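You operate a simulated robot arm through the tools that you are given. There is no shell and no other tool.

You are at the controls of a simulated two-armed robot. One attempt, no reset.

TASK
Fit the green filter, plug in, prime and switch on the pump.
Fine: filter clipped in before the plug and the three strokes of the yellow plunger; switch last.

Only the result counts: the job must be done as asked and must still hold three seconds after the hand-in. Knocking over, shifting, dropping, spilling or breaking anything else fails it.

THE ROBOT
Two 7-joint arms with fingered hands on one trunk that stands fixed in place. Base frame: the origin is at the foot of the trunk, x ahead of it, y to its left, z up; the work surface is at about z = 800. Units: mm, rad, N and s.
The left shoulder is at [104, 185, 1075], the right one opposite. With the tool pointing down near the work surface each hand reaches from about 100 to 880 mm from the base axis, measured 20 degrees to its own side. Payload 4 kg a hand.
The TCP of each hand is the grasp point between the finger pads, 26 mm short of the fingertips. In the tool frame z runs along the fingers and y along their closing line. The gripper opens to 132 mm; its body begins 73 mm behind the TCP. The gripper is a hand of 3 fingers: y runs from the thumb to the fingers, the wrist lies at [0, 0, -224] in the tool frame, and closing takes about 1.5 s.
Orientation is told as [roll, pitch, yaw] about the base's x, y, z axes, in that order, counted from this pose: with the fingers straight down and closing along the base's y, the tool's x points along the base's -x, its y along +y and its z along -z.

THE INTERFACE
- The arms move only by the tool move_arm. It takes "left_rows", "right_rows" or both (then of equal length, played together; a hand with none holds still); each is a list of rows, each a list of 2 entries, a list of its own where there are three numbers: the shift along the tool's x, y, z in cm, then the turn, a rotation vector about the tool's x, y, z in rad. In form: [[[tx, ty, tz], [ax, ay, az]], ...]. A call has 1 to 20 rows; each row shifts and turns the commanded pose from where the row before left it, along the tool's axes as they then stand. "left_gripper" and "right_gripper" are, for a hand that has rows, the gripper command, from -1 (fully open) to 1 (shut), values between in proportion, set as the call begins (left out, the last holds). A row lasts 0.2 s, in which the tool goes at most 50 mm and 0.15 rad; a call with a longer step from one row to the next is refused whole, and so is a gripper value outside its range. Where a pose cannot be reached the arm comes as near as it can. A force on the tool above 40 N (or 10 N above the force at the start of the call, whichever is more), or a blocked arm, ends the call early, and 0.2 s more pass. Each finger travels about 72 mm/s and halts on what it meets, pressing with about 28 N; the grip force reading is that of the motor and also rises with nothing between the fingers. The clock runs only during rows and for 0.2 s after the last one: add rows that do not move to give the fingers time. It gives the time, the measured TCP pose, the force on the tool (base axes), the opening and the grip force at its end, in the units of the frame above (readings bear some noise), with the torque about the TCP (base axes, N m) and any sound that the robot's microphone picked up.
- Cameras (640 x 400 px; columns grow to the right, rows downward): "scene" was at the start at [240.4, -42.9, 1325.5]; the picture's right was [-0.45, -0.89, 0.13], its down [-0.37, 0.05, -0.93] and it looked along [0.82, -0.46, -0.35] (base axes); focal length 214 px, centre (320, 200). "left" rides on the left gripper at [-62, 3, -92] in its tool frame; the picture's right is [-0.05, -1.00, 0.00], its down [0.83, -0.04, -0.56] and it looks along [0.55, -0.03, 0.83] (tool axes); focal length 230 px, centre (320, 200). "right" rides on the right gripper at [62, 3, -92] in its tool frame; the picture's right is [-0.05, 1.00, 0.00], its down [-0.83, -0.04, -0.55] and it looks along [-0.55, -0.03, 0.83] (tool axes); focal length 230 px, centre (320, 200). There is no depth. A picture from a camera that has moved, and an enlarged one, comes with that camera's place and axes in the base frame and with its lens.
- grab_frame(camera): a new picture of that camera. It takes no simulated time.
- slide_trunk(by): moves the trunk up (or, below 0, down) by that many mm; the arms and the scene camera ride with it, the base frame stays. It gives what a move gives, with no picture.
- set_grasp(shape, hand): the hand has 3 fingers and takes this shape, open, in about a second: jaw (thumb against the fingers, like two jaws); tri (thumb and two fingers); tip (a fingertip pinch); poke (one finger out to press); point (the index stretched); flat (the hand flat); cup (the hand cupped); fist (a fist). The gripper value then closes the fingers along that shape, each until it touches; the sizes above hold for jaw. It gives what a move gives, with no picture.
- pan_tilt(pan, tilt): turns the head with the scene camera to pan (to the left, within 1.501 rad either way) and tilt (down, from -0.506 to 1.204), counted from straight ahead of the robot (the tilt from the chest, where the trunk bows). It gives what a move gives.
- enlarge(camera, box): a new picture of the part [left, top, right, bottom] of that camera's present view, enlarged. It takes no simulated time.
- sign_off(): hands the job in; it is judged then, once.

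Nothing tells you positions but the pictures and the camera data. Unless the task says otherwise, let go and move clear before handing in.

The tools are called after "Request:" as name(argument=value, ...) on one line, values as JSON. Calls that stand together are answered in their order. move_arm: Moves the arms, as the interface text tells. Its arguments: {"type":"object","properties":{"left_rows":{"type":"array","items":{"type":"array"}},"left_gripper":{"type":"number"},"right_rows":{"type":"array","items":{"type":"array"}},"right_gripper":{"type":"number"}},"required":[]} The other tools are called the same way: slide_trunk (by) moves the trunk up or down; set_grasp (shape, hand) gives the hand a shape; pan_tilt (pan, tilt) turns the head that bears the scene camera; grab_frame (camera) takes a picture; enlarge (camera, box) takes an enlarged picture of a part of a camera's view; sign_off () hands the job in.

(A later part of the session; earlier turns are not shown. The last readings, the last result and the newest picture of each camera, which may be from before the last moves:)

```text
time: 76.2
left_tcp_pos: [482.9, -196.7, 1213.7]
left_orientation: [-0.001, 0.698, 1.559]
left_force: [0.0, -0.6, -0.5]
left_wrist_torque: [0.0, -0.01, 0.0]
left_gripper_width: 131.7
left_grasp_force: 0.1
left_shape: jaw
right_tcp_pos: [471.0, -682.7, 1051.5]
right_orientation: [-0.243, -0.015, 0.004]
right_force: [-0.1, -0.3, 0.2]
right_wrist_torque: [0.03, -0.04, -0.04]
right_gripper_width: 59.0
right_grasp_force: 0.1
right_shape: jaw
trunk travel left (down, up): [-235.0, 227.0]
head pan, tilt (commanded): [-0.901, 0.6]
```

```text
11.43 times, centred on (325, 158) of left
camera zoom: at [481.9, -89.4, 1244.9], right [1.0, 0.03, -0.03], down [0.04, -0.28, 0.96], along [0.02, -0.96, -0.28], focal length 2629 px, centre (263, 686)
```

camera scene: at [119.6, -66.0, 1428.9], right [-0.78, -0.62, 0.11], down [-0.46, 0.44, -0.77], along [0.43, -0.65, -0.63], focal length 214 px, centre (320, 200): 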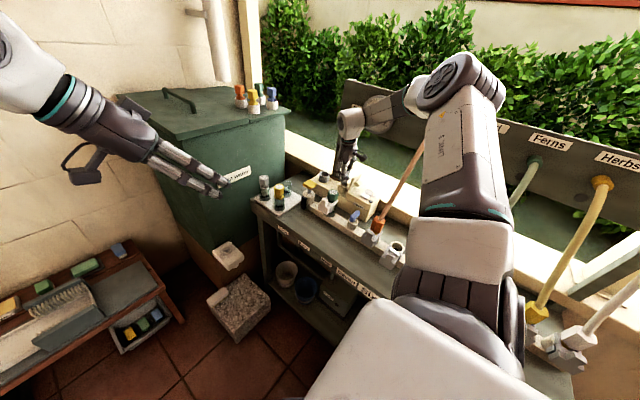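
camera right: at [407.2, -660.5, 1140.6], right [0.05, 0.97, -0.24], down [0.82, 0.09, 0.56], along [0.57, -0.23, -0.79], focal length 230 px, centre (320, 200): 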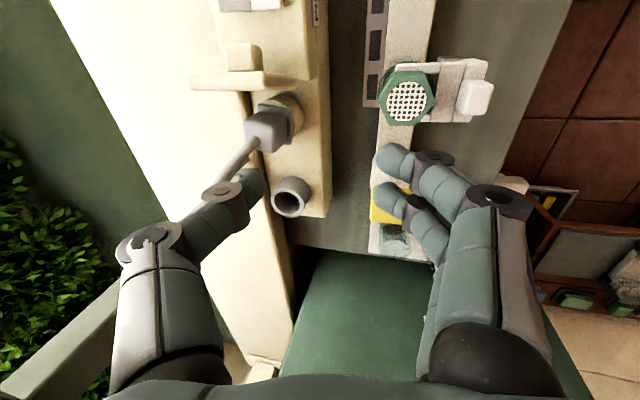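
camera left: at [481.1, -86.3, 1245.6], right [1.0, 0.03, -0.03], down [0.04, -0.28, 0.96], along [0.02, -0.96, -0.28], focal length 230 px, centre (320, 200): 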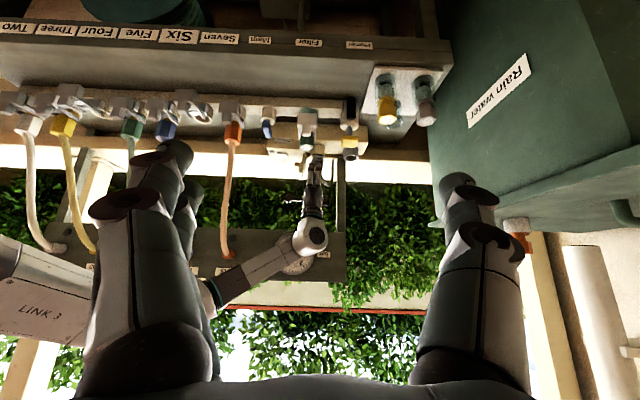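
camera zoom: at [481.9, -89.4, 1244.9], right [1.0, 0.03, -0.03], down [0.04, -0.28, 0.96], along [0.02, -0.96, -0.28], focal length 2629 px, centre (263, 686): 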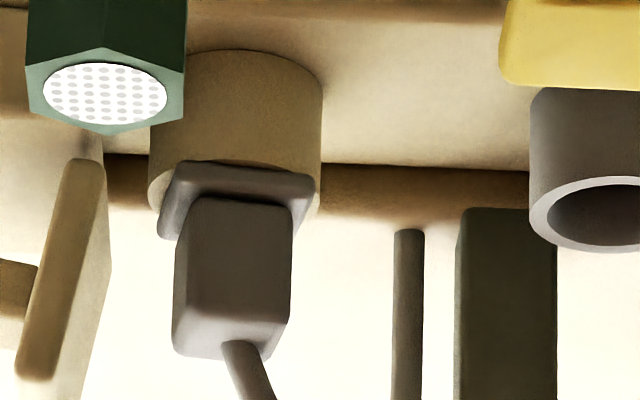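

The plug is upright and flush, with its box top back at z≈951 as when parked — seated. Next the primer: levelling the hand, closing the fingers and moving above the yellow plunger.

Request:
move_arm(right_gripper=1, right_rows=[[[0, 2, -2], [-0.12, 0, 0]], [[0, 2, 0], [-0.12, 0, 0]], [[-3, 0, 0], [0, 0.015, 0]], [[-3, 0, 0], [0, 0, 0]], [[-2.5, 0, 0], [0, 0, 0]], [[0, 0, 0], [0, 0, 0]], [[0, 0, 0], [0, 0, 0]]])

Request:
grab_frame(camera="right")

Request:
enlarge(camera="scene", box=[290, 130, 390, 230])

Request:
enlarge(camera="left", box=[290, 90, 390, 190])

```text
time: 77.8
left_tcp_pos: [483.8, -195.5, 1214.9]
left_orientation: [-0.001, 0.7, 1.558]
left_force: [0.1, 0.5, 0.1]
left_wrist_torque: [0.0, 0.0, 0.01]
left_gripper_width: 131.9
left_grasp_force: 0.0
left_shape: jaw
right_tcp_pos: [556.0, -638.9, 1065.6]
right_orientation: [-0.004, 0.002, 0.004]
right_force: [-1.0, -1.2, 0.2]
right_wrist_torque: [-0.03, -0.02, -0.01]
right_gripper_width: 0.0
right_grasp_force: 27.7
right_shape: jaw
trunk travel left (down, up): [-235.0, 227.0]
head pan, tilt (commanded): [-0.901, 0.6]
```

```text
taken
camera right: at [494.4, -636.4, 1159.0], right [0.05, 1.0, 0.0], down [0.83, -0.04, 0.55], along [0.55, -0.03, -0.83], focal length 230 px, centre (320, 200)
```

right: 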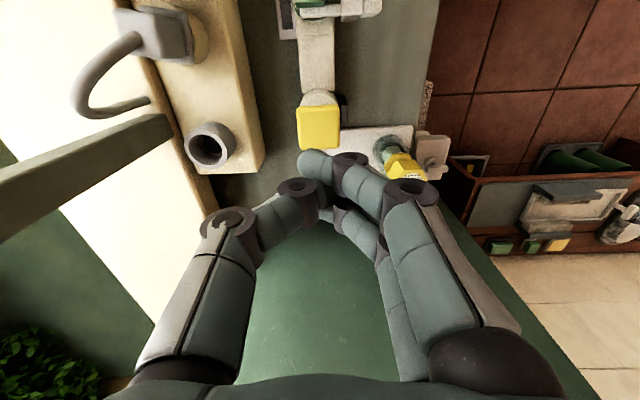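

```text
4.00 times, centred on (340, 180) of scene
camera zoom: at [117.8, -69.3, 1429.0], right [-0.78, -0.62, 0.1], down [-0.46, 0.44, -0.77], along [0.43, -0.65, -0.63], focal length 858 px, centre (240, 280)
```

zoom: 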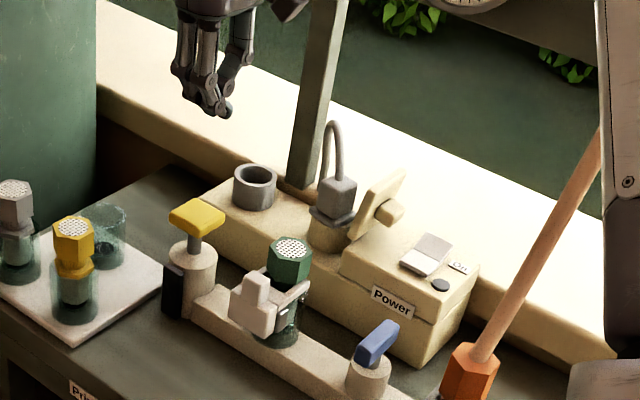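

```text
4.00 times, centred on (340, 140) of left
camera zoom: at [481.8, -88.4, 1245.1], right [1.0, 0.03, -0.03], down [0.04, -0.28, 0.96], along [0.02, -0.96, -0.28], focal length 920 px, centre (240, 440)
```

zoom: 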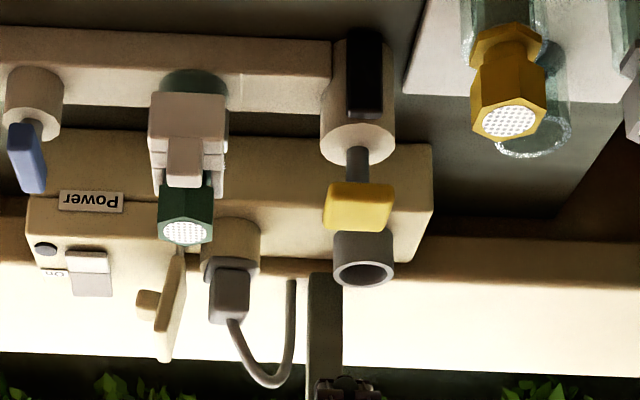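

Cap centre at (561,-641.4), top z≈930. Aligning and descending to just above it.

Request:
move_arm(right_rows=[[[-0.5, -0.25, 2.5], [0, 0, 0]], [[0, 0, 2.5], [0, 0, 0]], [[0, 0, 2.5], [0, 0, 0]], [[0, 0, 2.0], [0, 0, 0]], [[0, 0, 0], [0, 0, 0]]])

Request:
grab_frame(camera="right")

Request:
enlarge(camera="scene", box=[310, 150, 370, 210])

Request:
enlarge(camera="left", box=[310, 90, 370, 150])

```text
time: 79.0
left_tcp_pos: [483.0, -195.4, 1214.2]
left_orientation: [0.0, 0.7, 1.558]
left_force: [-0.6, 0.1, -0.4]
left_wrist_torque: [0.02, 0.01, 0.01]
left_gripper_width: 131.9
left_grasp_force: 0.1
left_shape: jaw
right_tcp_pos: [560.1, -642.0, 973.2]
right_orientation: [-0.003, 0.002, 0.004]
right_force: [0.3, -0.1, 0.6]
right_wrist_torque: [-0.02, 0.03, -0.04]
right_gripper_width: 0.0
right_grasp_force: 28.1
right_shape: jaw
trunk travel left (down, up): [-235.0, 227.0]
head pan, tilt (commanded): [-0.901, 0.6]
```

```text
taken
camera right: at [499.2, -639.6, 1065.3], right [0.05, 1.0, 0.0], down [0.83, -0.04, 0.55], along [0.55, -0.03, -0.83], focal length 230 px, centre (320, 200)
```

right: 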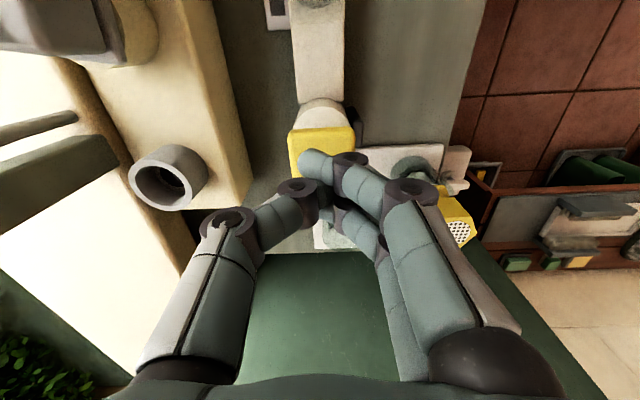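

```text
6.67 times, centred on (340, 180) of scene
camera zoom: at [117.5, -69.1, 1429.1], right [-0.78, -0.62, 0.1], down [-0.46, 0.44, -0.77], along [0.43, -0.65, -0.63], focal length 1430 px, centre (187, 333)
```

zoom: 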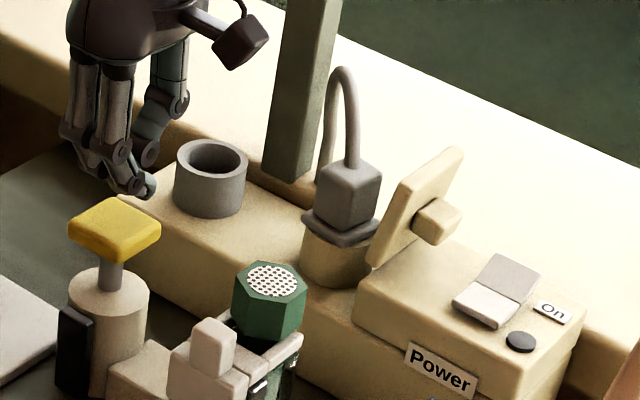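

```text
6.67 times, centred on (340, 120) of left
camera zoom: at [481.5, -88.2, 1245.2], right [1.0, 0.03, -0.03], down [0.04, -0.28, 0.96], along [0.02, -0.96, -0.28], focal length 1534 px, centre (187, 733)
```

zoom: 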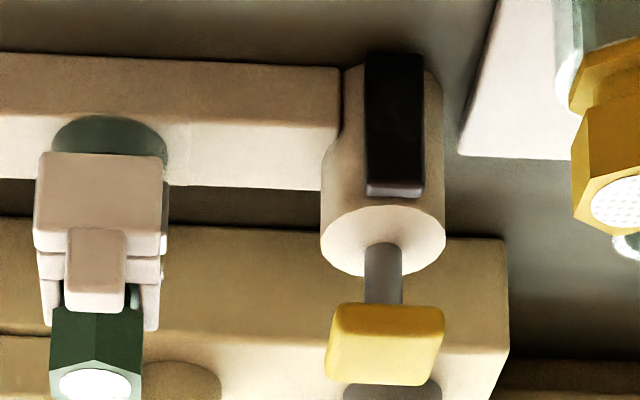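

Request:
move_arm(right_rows=[[[0, 0, 0.5], [0, 0, 0]], [[0, 0, 0.5], [0, 0, 0]], [[0, 0, 0.5], [0, 0, 0]], [[0, 0, 0.3], [0, 0, 0]], [[0, 0, 0], [0, 0, 0]]])

Request:
enlarge(camera="scene", box=[310, 150, 370, 210])

Request:
enlarge(camera="left", box=[310, 90, 370, 150])

```text
time: 80.2
left_tcp_pos: [483.3, -194.8, 1214.1]
left_orientation: [0.002, 0.7, 1.558]
left_force: [0.5, -0.6, -0.2]
left_wrist_torque: [-0.04, 0.01, 0.05]
left_gripper_width: 132.1
left_grasp_force: 0.0
left_shape: jaw
right_tcp_pos: [560.0, -642.5, 953.6]
right_orientation: [-0.002, 0.001, 0.002]
right_force: [0.0, 0.1, -0.5]
right_wrist_torque: [0.03, 0.0, 0.01]
right_gripper_width: 0.0
right_grasp_force: 28.5
right_shape: jaw
trunk travel left (down, up): [-235.0, 227.0]
head pan, tilt (commanded): [-0.901, 0.6]
```

```text
6.67 times, centred on (340, 180) of scene
camera zoom: at [117.8, -69.3, 1429.0], right [-0.78, -0.62, 0.1], down [-0.46, 0.44, -0.77], along [0.43, -0.65, -0.63], focal length 1430 px, centre (187, 333)
```

zoom: 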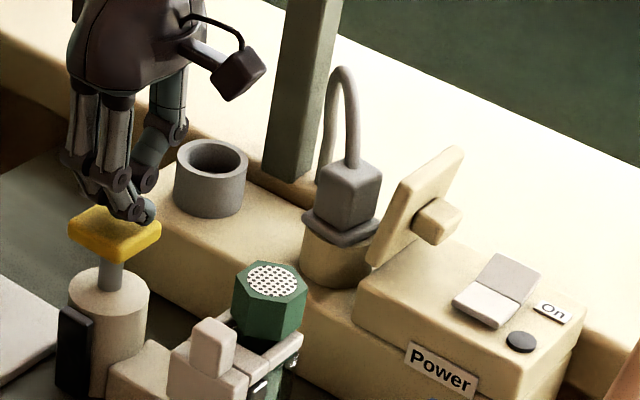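

```text
6.67 times, centred on (340, 120) of left
camera zoom: at [481.8, -88.4, 1245.1], right [1.0, 0.03, -0.03], down [0.04, -0.28, 0.96], along [0.02, -0.96, -0.28], focal length 1534 px, centre (187, 733)
```

zoom: 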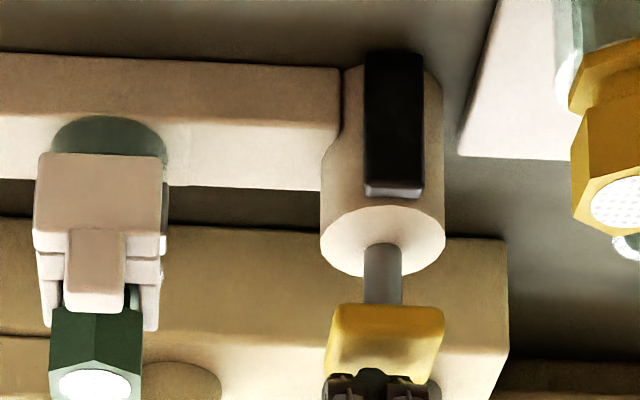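

Request:
move_arm(right_rows=[[[0, 0, 0.4], [0, 0, 0]], [[0, 0, 0.4], [0, 0, 0]], [[0, 0, 0.4], [0, 0, 0]], [[0, 0, 0], [0, 0, 0]]])

Request:
enlarge(camera="scene", box=[310, 150, 370, 210])

Request:
enlarge(camera="left", box=[310, 90, 370, 150])

```text
time: 81.2
left_tcp_pos: [482.9, -195.5, 1213.6]
left_orientation: [0.0, 0.699, 1.557]
left_force: [0.9, -1.0, 0.7]
left_wrist_torque: [-0.02, 0.01, -0.01]
left_gripper_width: 132.1
left_grasp_force: 0.1
left_shape: jaw
right_tcp_pos: [560.2, -642.1, 941.1]
right_orientation: [-0.003, 0.0, 0.006]
right_force: [1.1, 0.4, 3.1]
right_wrist_torque: [-0.01, -0.06, 0.02]
right_gripper_width: 0.0
right_grasp_force: 28.5
right_shape: jaw
trunk travel left (down, up): [-235.0, 227.0]
head pan, tilt (commanded): [-0.901, 0.6]
```

```text
6.67 times, centred on (340, 180) of scene
camera zoom: at [117.7, -69.0, 1429.1], right [-0.78, -0.62, 0.1], down [-0.46, 0.44, -0.77], along [0.43, -0.65, -0.63], focal length 1430 px, centre (187, 333)
```

zoom: 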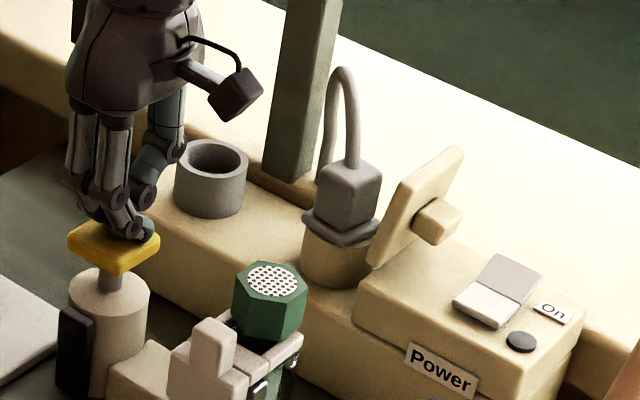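

```text
6.67 times, centred on (340, 120) of left
camera zoom: at [481.7, -88.1, 1245.2], right [1.0, 0.03, -0.03], down [0.04, -0.28, 0.96], along [0.02, -0.96, -0.28], focal length 1534 px, centre (187, 733)
```

zoom: 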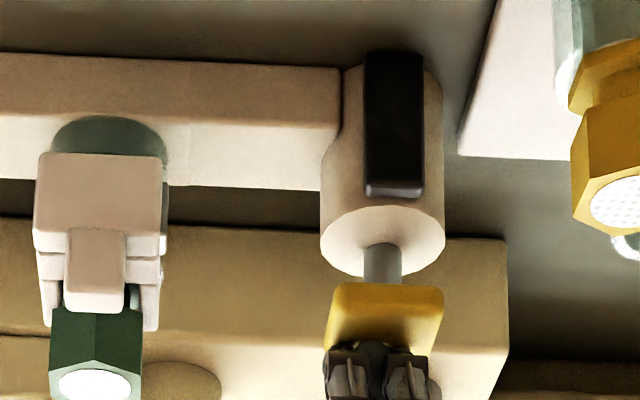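

The plunger moves down under ≈3 N. Continuing the first stroke to its bottom.

Request:
move_arm(right_rows=[[[0, 0, 0.5], [0, 0, 0]], [[0, 0, 0.5], [0, 0, 0]], [[0, 0, 0.5], [0, 0, 0]], [[0, 0, 0], [0, 0, 0]]])

Request:
enlarge(camera="scene", box=[310, 150, 370, 210])

Request:
enlarge(camera="left", box=[310, 90, 370, 150])

```text
time: 82.2
left_tcp_pos: [482.2, -194.6, 1213.8]
left_orientation: [-0.001, 0.7, 1.557]
left_force: [-0.9, 0.1, 0.6]
left_wrist_torque: [0.0, 0.01, -0.02]
left_gripper_width: 132.0
left_grasp_force: 0.0
left_shape: jaw
right_tcp_pos: [560.6, -642.5, 926.3]
right_orientation: [-0.004, 0.001, 0.004]
right_force: [-0.8, -2.2, 6.2]
right_wrist_torque: [-0.05, 0.0, 0.01]
right_gripper_width: 0.0
right_grasp_force: 27.8
right_shape: jaw
trunk travel left (down, up): [-235.0, 227.0]
head pan, tilt (commanded): [-0.901, 0.6]
```

```text
6.67 times, centred on (340, 180) of scene
camera zoom: at [117.0, -68.9, 1429.1], right [-0.78, -0.62, 0.1], down [-0.46, 0.44, -0.77], along [0.43, -0.65, -0.63], focal length 1430 px, centre (187, 333)
```

zoom: 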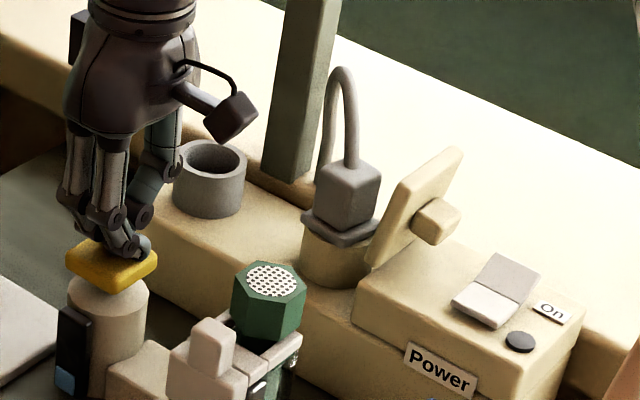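

```text
6.67 times, centred on (340, 120) of left
camera zoom: at [481.1, -88.1, 1245.4], right [1.0, 0.03, -0.03], down [0.04, -0.28, 0.96], along [0.02, -0.96, -0.28], focal length 1534 px, centre (187, 733)
```

zoom: 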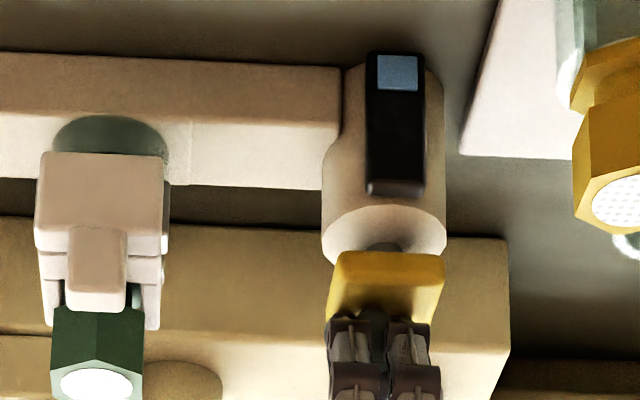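

The black gauge on the primer now shows one blue segment: first stroke registered. Raising to see whether the plunger springs back.

Request:
move_arm(right_rows=[[[0, 0, -0.8], [0, 0, 0]], [[0, 0, -0.8], [0, 0, 0]], [[0, 0, -0.8], [0, 0, 0]], [[0, 0, -0.8], [0, 0, 0]], [[0, 0, 0], [0, 0, 0]]])

Request:
enlarge(camera="scene", box=[310, 150, 370, 210])

Request:
enlarge(camera="left", box=[310, 90, 370, 150])

```text
time: 83.3
left_tcp_pos: [482.6, -195.4, 1213.1]
left_orientation: [0.0, 0.7, 1.559]
left_force: [0.4, 0.4, 0.4]
left_wrist_torque: [-0.02, -0.02, 0.01]
left_gripper_width: 131.9
left_grasp_force: 0.0
left_shape: jaw
right_tcp_pos: [561.4, -642.8, 958.7]
right_orientation: [-0.002, 0.002, 0.003]
right_force: [0.2, -0.1, 0.5]
right_wrist_torque: [0.0, 0.01, 0.01]
right_gripper_width: 0.0
right_grasp_force: 27.8
right_shape: jaw
trunk travel left (down, up): [-235.0, 227.0]
head pan, tilt (commanded): [-0.901, 0.6]
```

```text
6.67 times, centred on (340, 180) of scene
camera zoom: at [118.1, -69.5, 1429.0], right [-0.78, -0.62, 0.1], down [-0.46, 0.44, -0.77], along [0.43, -0.65, -0.63], focal length 1430 px, centre (187, 333)
```

zoom: 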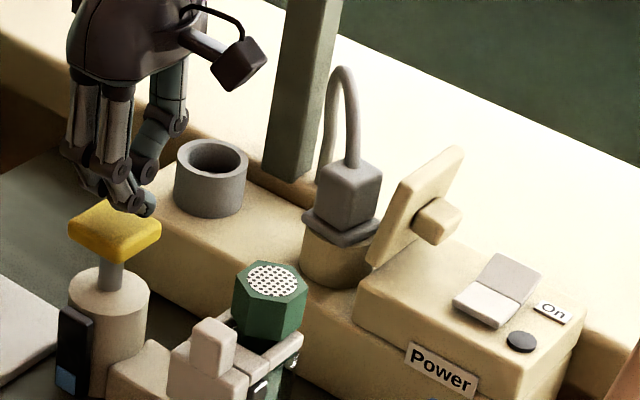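

```text
6.67 times, centred on (340, 120) of left
camera zoom: at [482.0, -88.5, 1244.9], right [1.0, 0.03, -0.03], down [0.04, -0.28, 0.96], along [0.02, -0.96, -0.28], focal length 1534 px, centre (187, 733)
```

zoom: 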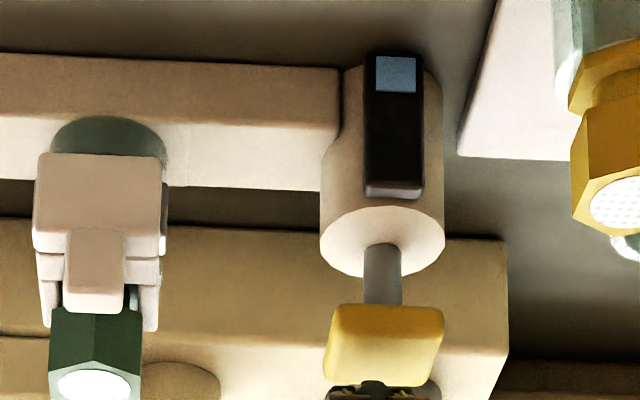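

It springs back fully. Second stroke.

Request:
move_arm(right_rows=[[[0, 0, 0.8], [0, 0, 0]], [[0, 0, 0.8], [0, 0, 0]], [[0, 0, 0.8], [0, 0, 0]], [[0, 0, 0.8], [0, 0, 0]], [[0, 0, 0], [0, 0, 0]], [[0, 0, 0], [0, 0, 0]], [[0, 0, -0.8], [0, 0, 0]], [[0, 0, -0.8], [0, 0, 0]], [[0, 0, -0.8], [0, 0, 0]], [[0, 0, -0.8], [0, 0, 0]], [[0, 0, 0], [0, 0, 0]]])

Request:
enlarge(camera="left", box=[310, 90, 370, 150])

```text
time: 85.8
left_tcp_pos: [483.6, -194.6, 1213.7]
left_orientation: [0.001, 0.7, 1.559]
left_force: [-0.4, -0.5, 0.3]
left_wrist_torque: [-0.03, 0.02, 0.01]
left_gripper_width: 131.9
left_grasp_force: 0.0
left_shape: jaw
right_tcp_pos: [559.9, -642.8, 957.5]
right_orientation: [-0.002, 0.001, 0.004]
right_force: [0.1, -1.1, 0.3]
right_wrist_torque: [0.0, 0.0, 0.0]
right_gripper_width: 0.0
right_grasp_force: 28.0
right_shape: jaw
trunk travel left (down, up): [-235.0, 227.0]
head pan, tilt (commanded): [-0.901, 0.6]
```

```text
6.67 times, centred on (340, 120) of left
camera zoom: at [481.9, -88.4, 1245.0], right [1.0, 0.03, -0.03], down [0.04, -0.28, 0.96], along [0.02, -0.96, -0.28], focal length 1534 px, centre (187, 733)
```

zoom: 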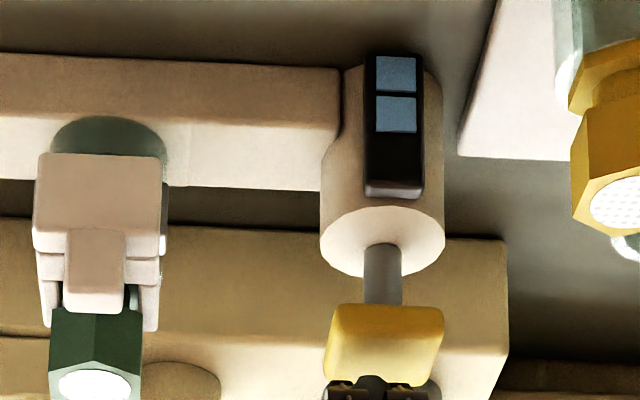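

Two segments lit. Third stroke.

Request:
move_arm(right_rows=[[[0, 0, 0.8], [0, 0, 0]], [[0, 0, 0.8], [0, 0, 0]], [[0, 0, 0.8], [0, 0, 0]], [[0, 0, 0.8], [0, 0, 0]], [[0, 0, 0], [0, 0, 0]], [[0, 0, 0], [0, 0, 0]], [[0, 0, -0.8], [0, 0, 0]], [[0, 0, -0.8], [0, 0, 0]], [[0, 0, -0.8], [0, 0, 0]], [[0, 0, -0.8], [0, 0, 0]], [[0, 0, 0], [0, 0, 0]]])

Request:
enlarge(camera="left", box=[310, 90, 370, 150])

Request:
enlarge(camera="scene", box=[310, 150, 400, 220])

```text
time: 88.2
left_tcp_pos: [483.3, -195.4, 1213.7]
left_orientation: [-0.002, 0.699, 1.559]
left_force: [0.3, -0.4, 1.3]
left_wrist_torque: [0.02, 0.01, -0.03]
left_gripper_width: 132.0
left_grasp_force: 0.1
left_shape: jaw
right_tcp_pos: [560.3, -642.0, 958.0]
right_orientation: [-0.001, 0.001, 0.006]
right_force: [1.0, 0.4, -0.3]
right_wrist_torque: [-0.02, 0.03, 0.01]
right_gripper_width: 0.0
right_grasp_force: 28.1
right_shape: jaw
trunk travel left (down, up): [-235.0, 227.0]
head pan, tilt (commanded): [-0.901, 0.6]
```

```text
6.67 times, centred on (340, 120) of left
camera zoom: at [481.9, -88.5, 1244.9], right [1.0, 0.03, -0.03], down [0.04, -0.28, 0.96], along [0.02, -0.96, -0.28], focal length 1534 px, centre (187, 733)
```

zoom: 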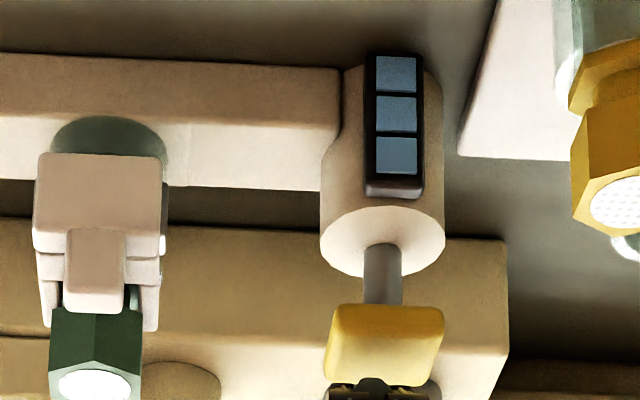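

```text
5.71 times, centred on (355, 185) of scene
camera zoom: at [118.0, -69.5, 1429.0], right [-0.78, -0.62, 0.1], down [-0.46, 0.44, -0.77], along [0.43, -0.65, -0.63], focal length 1226 px, centre (120, 286)
```

zoom: 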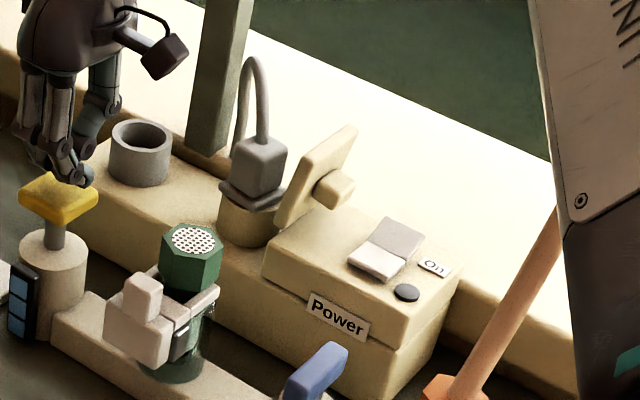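

All three strokes are registered. Now the switch: a close look at the rocker before pressing.

Request:
enlarge(camera="scene", box=[360, 180, 390, 205])

Request:
enlarge(camera="left", box=[265, 130, 315, 180])

Request:
move_arm(right_rows=[[[0, 0, -3], [0, 0, 0]], [[4, 0, -3], [0, 0, 0]], [[4, 0, 0], [0, 0, 0]], [[4, 0, 0], [0, 0, 0]], [[4, 0, 0], [0, 0, 0]], [[4, 0, 0], [0, 0, 0]], [[0, 0, 0], [0, 0, 0]]])

Request:
grab_frame(camera="right")

```text
16.00 times, centred on (375, 192) of scene
camera zoom: at [118.0, -69.5, 1429.0], right [-0.78, -0.62, 0.1], down [-0.46, 0.44, -0.77], along [0.43, -0.65, -0.63], focal length 3432 px, centre (-560, 320)
```

zoom: 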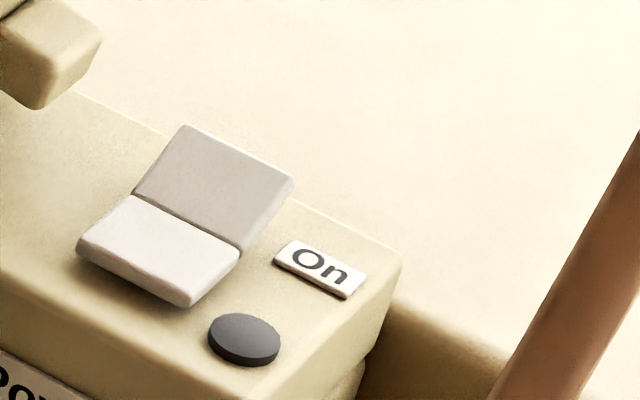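

```text
8.00 times, centred on (290, 155) of left
camera zoom: at [481.9, -88.5, 1244.9], right [1.0, 0.03, -0.03], down [0.04, -0.28, 0.96], along [0.02, -0.96, -0.28], focal length 1841 px, centre (560, 560)
```

zoom: 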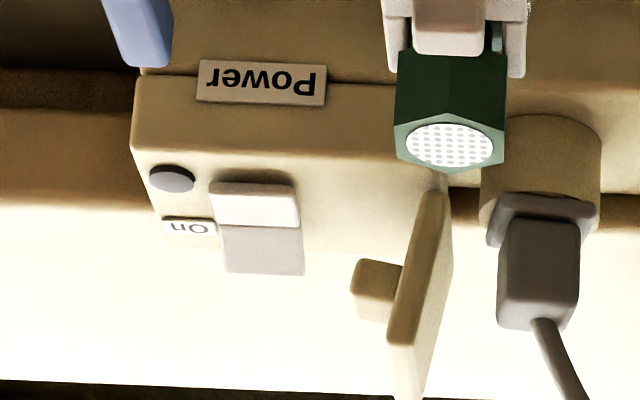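

```text
time: 89.8
left_tcp_pos: [484.3, -197.1, 1213.3]
left_orientation: [0.001, 0.7, 1.557]
left_force: [-0.4, 0.1, -0.1]
left_wrist_torque: [0.0, 0.0, 0.0]
left_gripper_width: 131.9
left_grasp_force: 0.0
left_shape: jaw
right_tcp_pos: [359.1, -644.9, 1016.3]
right_orientation: [-0.001, 0.003, 0.004]
right_force: [-0.2, -0.2, 0.2]
right_wrist_torque: [0.04, -0.01, 0.02]
right_gripper_width: 0.2
right_grasp_force: 27.9
right_shape: jaw
trunk travel left (down, up): [-235.0, 227.0]
head pan, tilt (commanded): [-0.901, 0.6]
```

```text
taken
camera right: at [298.5, -642.6, 1109.8], right [0.05, 1.0, 0.0], down [0.83, -0.04, 0.55], along [0.55, -0.03, -0.83], focal length 230 px, centre (320, 200)
```

right: 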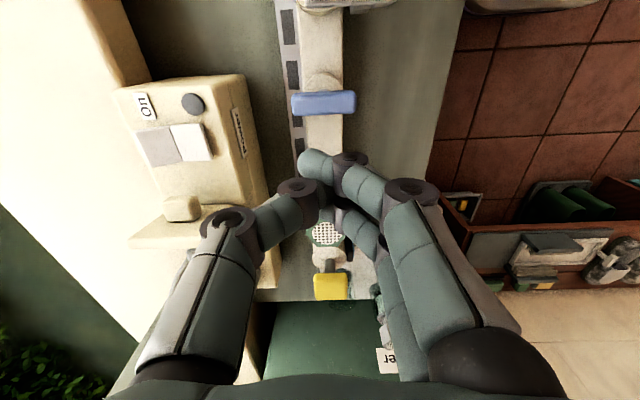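

Rocker: the grey half (beside "On") is raised and the white half is down, so pressing the grey half turns it on. I'll form the poke shape and view it.

Request:
set_grasp(shape="poke", hand="right")

Request:
grab_frame(camera="right")

Request:
enlarge(camera="right", box=[110, 70, 250, 230])

Request:
enlarge(camera="left", box=[240, 130, 340, 230])

Request:
enlarge(camera="scene", box=[330, 100, 430, 220])

```text
time: 90.7
left_tcp_pos: [483.2, -196.0, 1213.5]
left_orientation: [0.0, 0.699, 1.561]
left_force: [0.3, -0.6, -0.3]
left_wrist_torque: [0.0, 0.01, -0.01]
left_gripper_width: 131.7
left_grasp_force: 0.0
left_shape: jaw
right_tcp_pos: [359.6, -644.8, 1017.5]
right_orientation: [-0.002, 0.001, 0.002]
right_force: [-0.3, 0.5, 0.6]
right_wrist_torque: [0.02, -0.01, 0.06]
right_gripper_width: 0.0
right_grasp_force: 0.1
right_shape: poke
trunk travel left (down, up): [-235.0, 227.0]
head pan, tilt (commanded): [-0.901, 0.6]
```

```text
taken
camera right: at [297.8, -642.5, 1110.5], right [0.05, 1.0, 0.0], down [0.83, -0.04, 0.55], along [0.55, -0.03, -0.83], focal length 230 px, centre (320, 200)
```

right: 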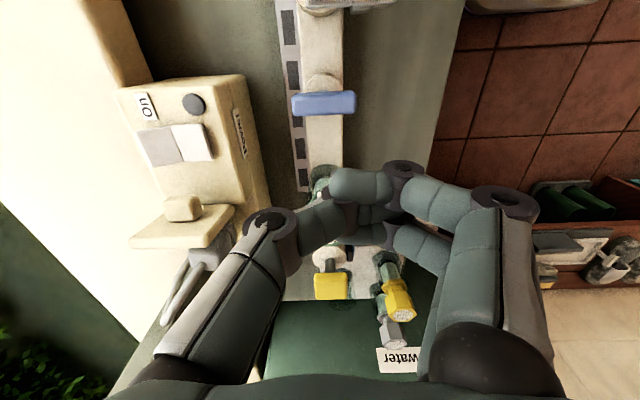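

```text
2.50 times, centred on (180, 150) of right
camera zoom: at [297.8, -642.5, 1110.5], right [0.05, 1.0, 0.0], down [0.83, -0.04, 0.55], along [0.55, -0.03, -0.83], focal length 575 px, centre (670, 325)
```

zoom: 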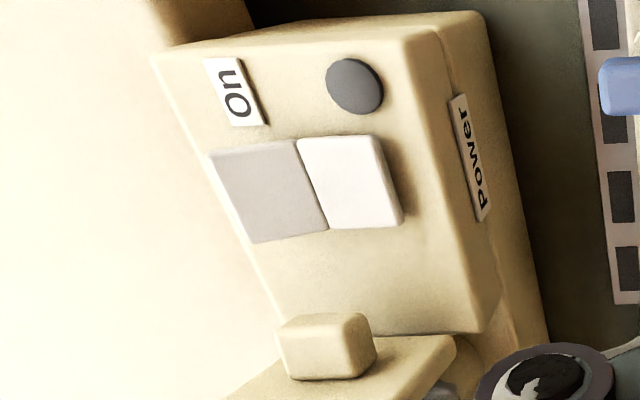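

```text
4.00 times, centred on (290, 180) of left
camera zoom: at [481.7, -88.4, 1245.1], right [1.0, 0.03, -0.03], down [0.04, -0.28, 0.96], along [0.02, -0.96, -0.28], focal length 920 px, centre (440, 280)
```

zoom: 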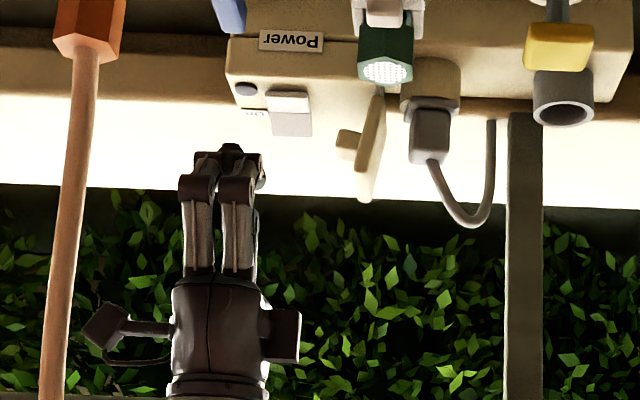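

```text
3.33 times, centred on (380, 160) of scene
camera zoom: at [117.7, -69.3, 1429.0], right [-0.78, -0.62, 0.1], down [-0.46, 0.44, -0.77], along [0.43, -0.65, -0.63], focal length 715 px, centre (120, 333)
```

zoom: 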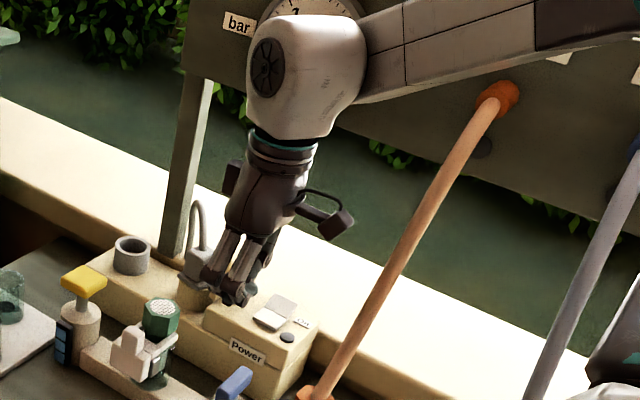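

Request:
set_grasp(shape="point", hand="right")

Request:
grab_frame(camera="right")

Request:
enlarge(camera="left", box=[250, 140, 320, 220])

Request:
enlarge(camera="scene", box=[340, 130, 400, 210])

```text
time: 91.5
left_tcp_pos: [483.0, -195.0, 1214.1]
left_orientation: [0.0, 0.699, 1.56]
left_force: [0.6, 0.3, 0.9]
left_wrist_torque: [-0.02, -0.02, 0.0]
left_gripper_width: 131.7
left_grasp_force: 0.0
left_shape: jaw
right_tcp_pos: [359.5, -643.5, 1016.9]
right_orientation: [-0.003, 0.001, 0.004]
right_force: [0.3, 0.3, -0.1]
right_wrist_torque: [0.02, 0.02, 0.02]
right_gripper_width: 0.1
right_grasp_force: 0.1
right_shape: point
trunk travel left (down, up): [-235.0, 227.0]
head pan, tilt (commanded): [-0.901, 0.6]
```

```text
taken
camera right: at [297.9, -642.6, 1110.4], right [0.05, 1.0, 0.0], down [0.83, -0.04, 0.55], along [0.55, -0.03, -0.83], focal length 230 px, centre (320, 200)
```

right: 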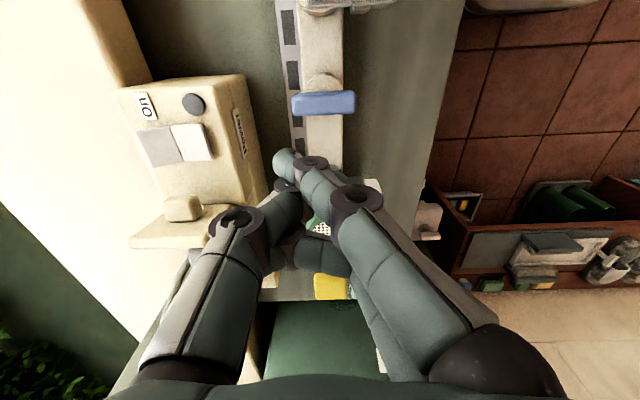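

```text
5.00 times, centred on (285, 180) of left
camera zoom: at [481.8, -88.4, 1245.0], right [1.0, 0.03, -0.03], down [0.04, -0.28, 0.96], along [0.02, -0.96, -0.28], focal length 1150 px, centre (495, 300)
```

zoom: 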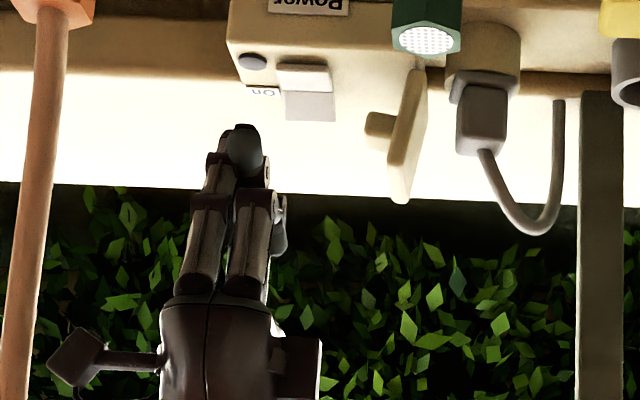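

```text
5.00 times, centred on (370, 170) of scene
camera zoom: at [117.9, -69.4, 1429.0], right [-0.78, -0.62, 0.1], down [-0.46, 0.44, -0.77], along [0.43, -0.65, -0.63], focal length 1072 px, centre (70, 350)
```

zoom: 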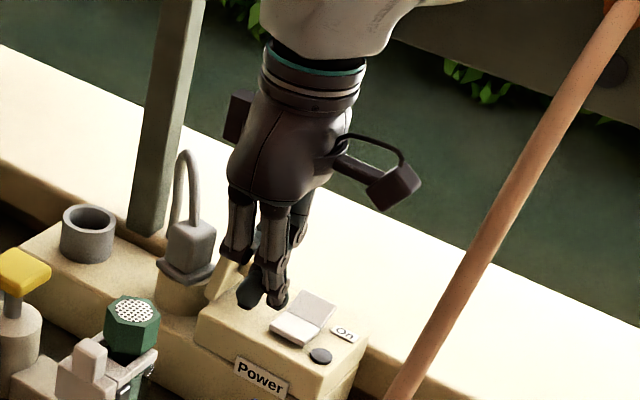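

Request:
move_arm(right_gripper=-1, right_rows=[[[0, 0, 0], [0, 0, 0]], [[0, 0, 0], [0, 0, 0]], [[0, 0, 0], [0, 0, 0]], [[0, 0, 0], [0, 0, 0]], [[0, 0, 0], [0, 0, 0]]])

Request:
grab_frame(camera="right")

Request:
enlarge(camera="left", box=[250, 140, 320, 220])

Request:
enlarge(camera="scene", box=[340, 130, 400, 210])

```text
time: 92.8
left_tcp_pos: [482.8, -194.6, 1213.5]
left_orientation: [0.0, 0.702, 1.559]
left_force: [0.0, 1.5, 0.3]
left_wrist_torque: [0.03, 0.01, -0.02]
left_gripper_width: 131.8
left_grasp_force: 0.0
left_shape: jaw
right_tcp_pos: [360.4, -643.8, 1016.7]
right_orientation: [-0.002, 0.002, 0.004]
right_force: [-0.3, -0.4, 0.3]
right_wrist_torque: [0.03, -0.01, -0.02]
right_gripper_width: 0.0
right_grasp_force: 0.1
right_shape: point
trunk travel left (down, up): [-235.0, 227.0]
head pan, tilt (commanded): [-0.901, 0.6]
```

```text
taken
camera right: at [297.9, -642.6, 1110.4], right [0.05, 1.0, 0.0], down [0.83, -0.04, 0.55], along [0.55, -0.03, -0.83], focal length 230 px, centre (320, 200)
```

right: 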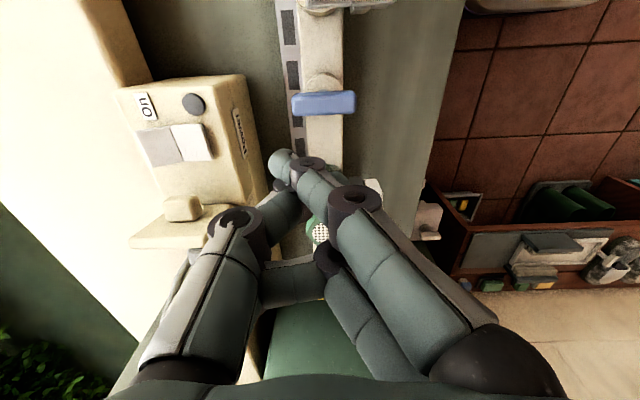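

```text
5.00 times, centred on (285, 180) of left
camera zoom: at [481.8, -88.4, 1245.0], right [1.0, 0.03, -0.03], down [0.04, -0.28, 0.96], along [0.02, -0.96, -0.28], focal length 1150 px, centre (495, 300)
```

zoom: 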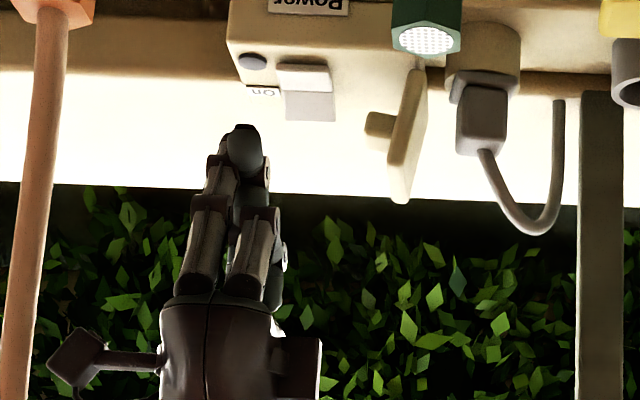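

```text
5.00 times, centred on (370, 170) of scene
camera zoom: at [117.9, -69.4, 1429.0], right [-0.78, -0.62, 0.1], down [-0.46, 0.44, -0.77], along [0.43, -0.65, -0.63], focal length 1072 px, centre (70, 350)
```

zoom: 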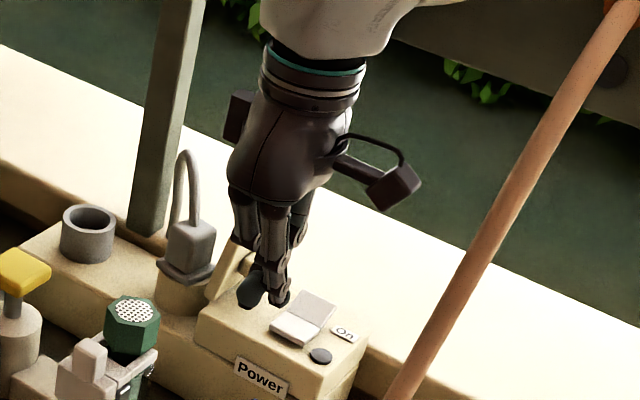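

Request:
set_grasp(shape="poke", hand="right")

Request:
move_arm(right_gripper=-1, right_rows=[[[0, 0, 0], [0, 0, 0]], [[0, 0, 0], [0, 0, 0]], [[0, 0, 0], [0, 0, 0]], [[0, 0, 0], [0, 0, 0]], [[0, 0, 0], [0, 0, 0]]])

Request:
grab_frame(camera="right")

Request:
enlarge(camera="left", box=[250, 140, 320, 220])

Request:
enlarge(camera="scene", box=[340, 130, 400, 210])

```text
time: 93.7
left_tcp_pos: [482.9, -194.0, 1214.6]
left_orientation: [0.001, 0.7, 1.559]
left_force: [0.1, 0.2, -0.9]
left_wrist_torque: [-0.01, 0.02, 0.0]
left_gripper_width: 132.1
left_grasp_force: 0.0
left_shape: jaw
right_tcp_pos: [360.0, -645.4, 1017.2]
right_orientation: [-0.003, 0.003, 0.003]
right_force: [0.5, 0.1, -0.2]
right_wrist_torque: [0.0, 0.0, 0.01]
right_gripper_width: 0.0
right_grasp_force: 0.0
right_shape: poke
trunk travel left (down, up): [-235.0, 227.0]
head pan, tilt (commanded): [-0.901, 0.6]
```

```text
time: 94.8
left_tcp_pos: [482.7, -195.2, 1214.0]
left_orientation: [0.0, 0.699, 1.558]
left_force: [0.1, -0.3, -0.1]
left_wrist_torque: [0.01, -0.04, -0.01]
left_gripper_width: 132.3
left_grasp_force: 0.0
left_shape: jaw
right_tcp_pos: [359.8, -643.6, 1018.5]
right_orientation: [-0.003, 0.002, 0.004]
right_force: [0.2, -0.3, 0.4]
right_wrist_torque: [0.02, -0.04, 0.04]
right_gripper_width: 0.0
right_grasp_force: 0.0
right_shape: poke
trunk travel left (down, up): [-235.0, 227.0]
head pan, tilt (commanded): [-0.901, 0.6]
```

```text
taken
camera right: at [297.9, -642.6, 1110.4], right [0.05, 1.0, 0.0], down [0.83, -0.04, 0.55], along [0.55, -0.03, -0.83], focal length 230 px, centre (320, 200)
```

right: 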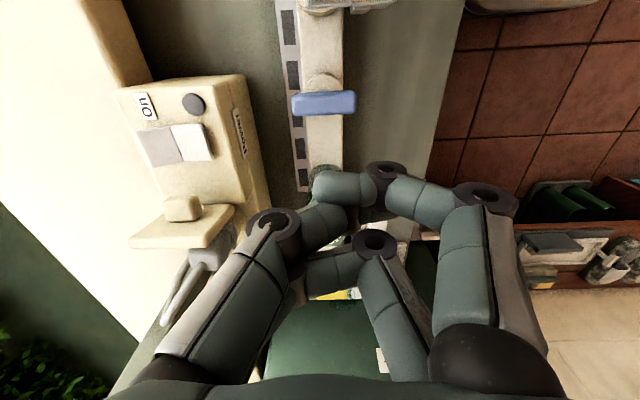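

```text
5.00 times, centred on (285, 180) of left
camera zoom: at [481.8, -88.4, 1245.0], right [1.0, 0.03, -0.03], down [0.04, -0.28, 0.96], along [0.02, -0.96, -0.28], focal length 1150 px, centre (495, 300)
```

zoom: 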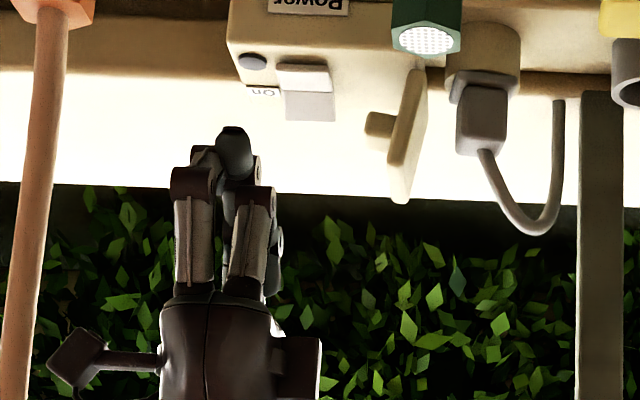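

```text
5.00 times, centred on (370, 170) of scene
camera zoom: at [117.9, -69.4, 1429.0], right [-0.78, -0.62, 0.1], down [-0.46, 0.44, -0.77], along [0.43, -0.65, -0.63], focal length 1072 px, centre (70, 350)
```

zoom: 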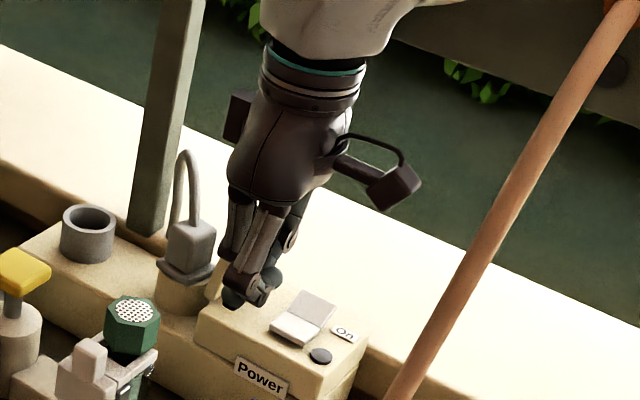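

The poke/point shapes have an ambiguous tip, so I'll go back to the closed jaw, which worked well on the plunger. Rocker pivot ≈(368,-785,900), grey half centred ≈(368,-800). I'll tilt the hand 0.65 rad so the wrist stays away from the panel.

Request:
set_grasp(shape="jaw", hand="right")

Request:
move_arm(right_gripper=1, right_rows=[[[-0.8, 0, -2], [0.13, 0, 0]], [[0, 0, 0], [0.13, 0, 0]], [[0, 0, 0], [0.13, 0, 0]], [[0, 0, 0], [0.13, 0, 0]], [[0, 0, 0], [0.13, 0, 0]], [[0, 0, 0], [0, 0, 0]], [[0, 0, 0], [0, 0, 0]], [[0, 0, 0], [0, 0, 0]], [[0, 0, 0], [0, 0, 0]]])

Request:
grab_frame(camera="scene")

Request:
grab_frame(camera="right")

```text
time: 95.8
left_tcp_pos: [483.3, -195.5, 1213.9]
left_orientation: [0.0, 0.7, 1.56]
left_force: [0.3, -0.5, -0.5]
left_wrist_torque: [0.01, 0.01, 0.0]
left_gripper_width: 132.0
left_grasp_force: 0.0
left_shape: jaw
right_tcp_pos: [359.3, -644.9, 1017.6]
right_orientation: [-0.003, 0.001, 0.005]
right_force: [0.0, -0.1, 0.3]
right_wrist_torque: [0.04, 0.01, 0.02]
right_gripper_width: 95.1
right_grasp_force: 0.0
right_shape: jaw
trunk travel left (down, up): [-235.0, 227.0]
head pan, tilt (commanded): [-0.901, 0.6]
```

```text
time: 97.8
left_tcp_pos: [482.6, -195.8, 1213.4]
left_orientation: [0.001, 0.7, 1.559]
left_force: [-0.5, -0.4, 0.4]
left_wrist_torque: [-0.01, 0.01, 0.0]
left_gripper_width: 131.8
left_grasp_force: 0.0
left_shape: jaw
right_tcp_pos: [368.4, -641.3, 1037.7]
right_orientation: [-0.652, 0.002, 0.004]
right_force: [0.2, 1.0, -0.4]
right_wrist_torque: [0.01, 0.0, 0.0]
right_gripper_width: 0.0
right_grasp_force: 27.8
right_shape: jaw
trunk travel left (down, up): [-235.0, 227.0]
head pan, tilt (commanded): [-0.901, 0.6]
```

```text
taken
camera scene: at [117.7, -69.4, 1429.0], right [-0.78, -0.62, 0.1], down [-0.46, 0.44, -0.77], along [0.43, -0.65, -0.63], focal length 214 px, centre (320, 200)
```

scene: 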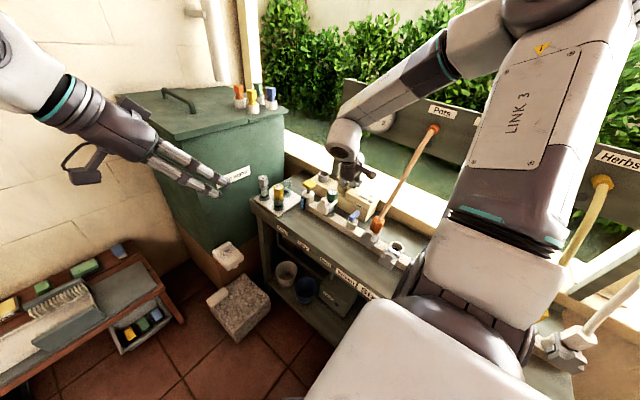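

```text
taken
camera right: at [306.4, -585.8, 1109.8], right [0.05, 0.79, -0.61], down [0.83, 0.31, 0.47], along [0.56, -0.53, -0.64], focal length 230 px, centre (320, 200)
```

right: 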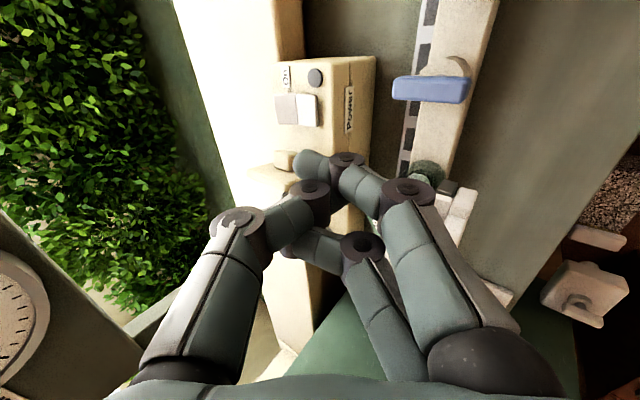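

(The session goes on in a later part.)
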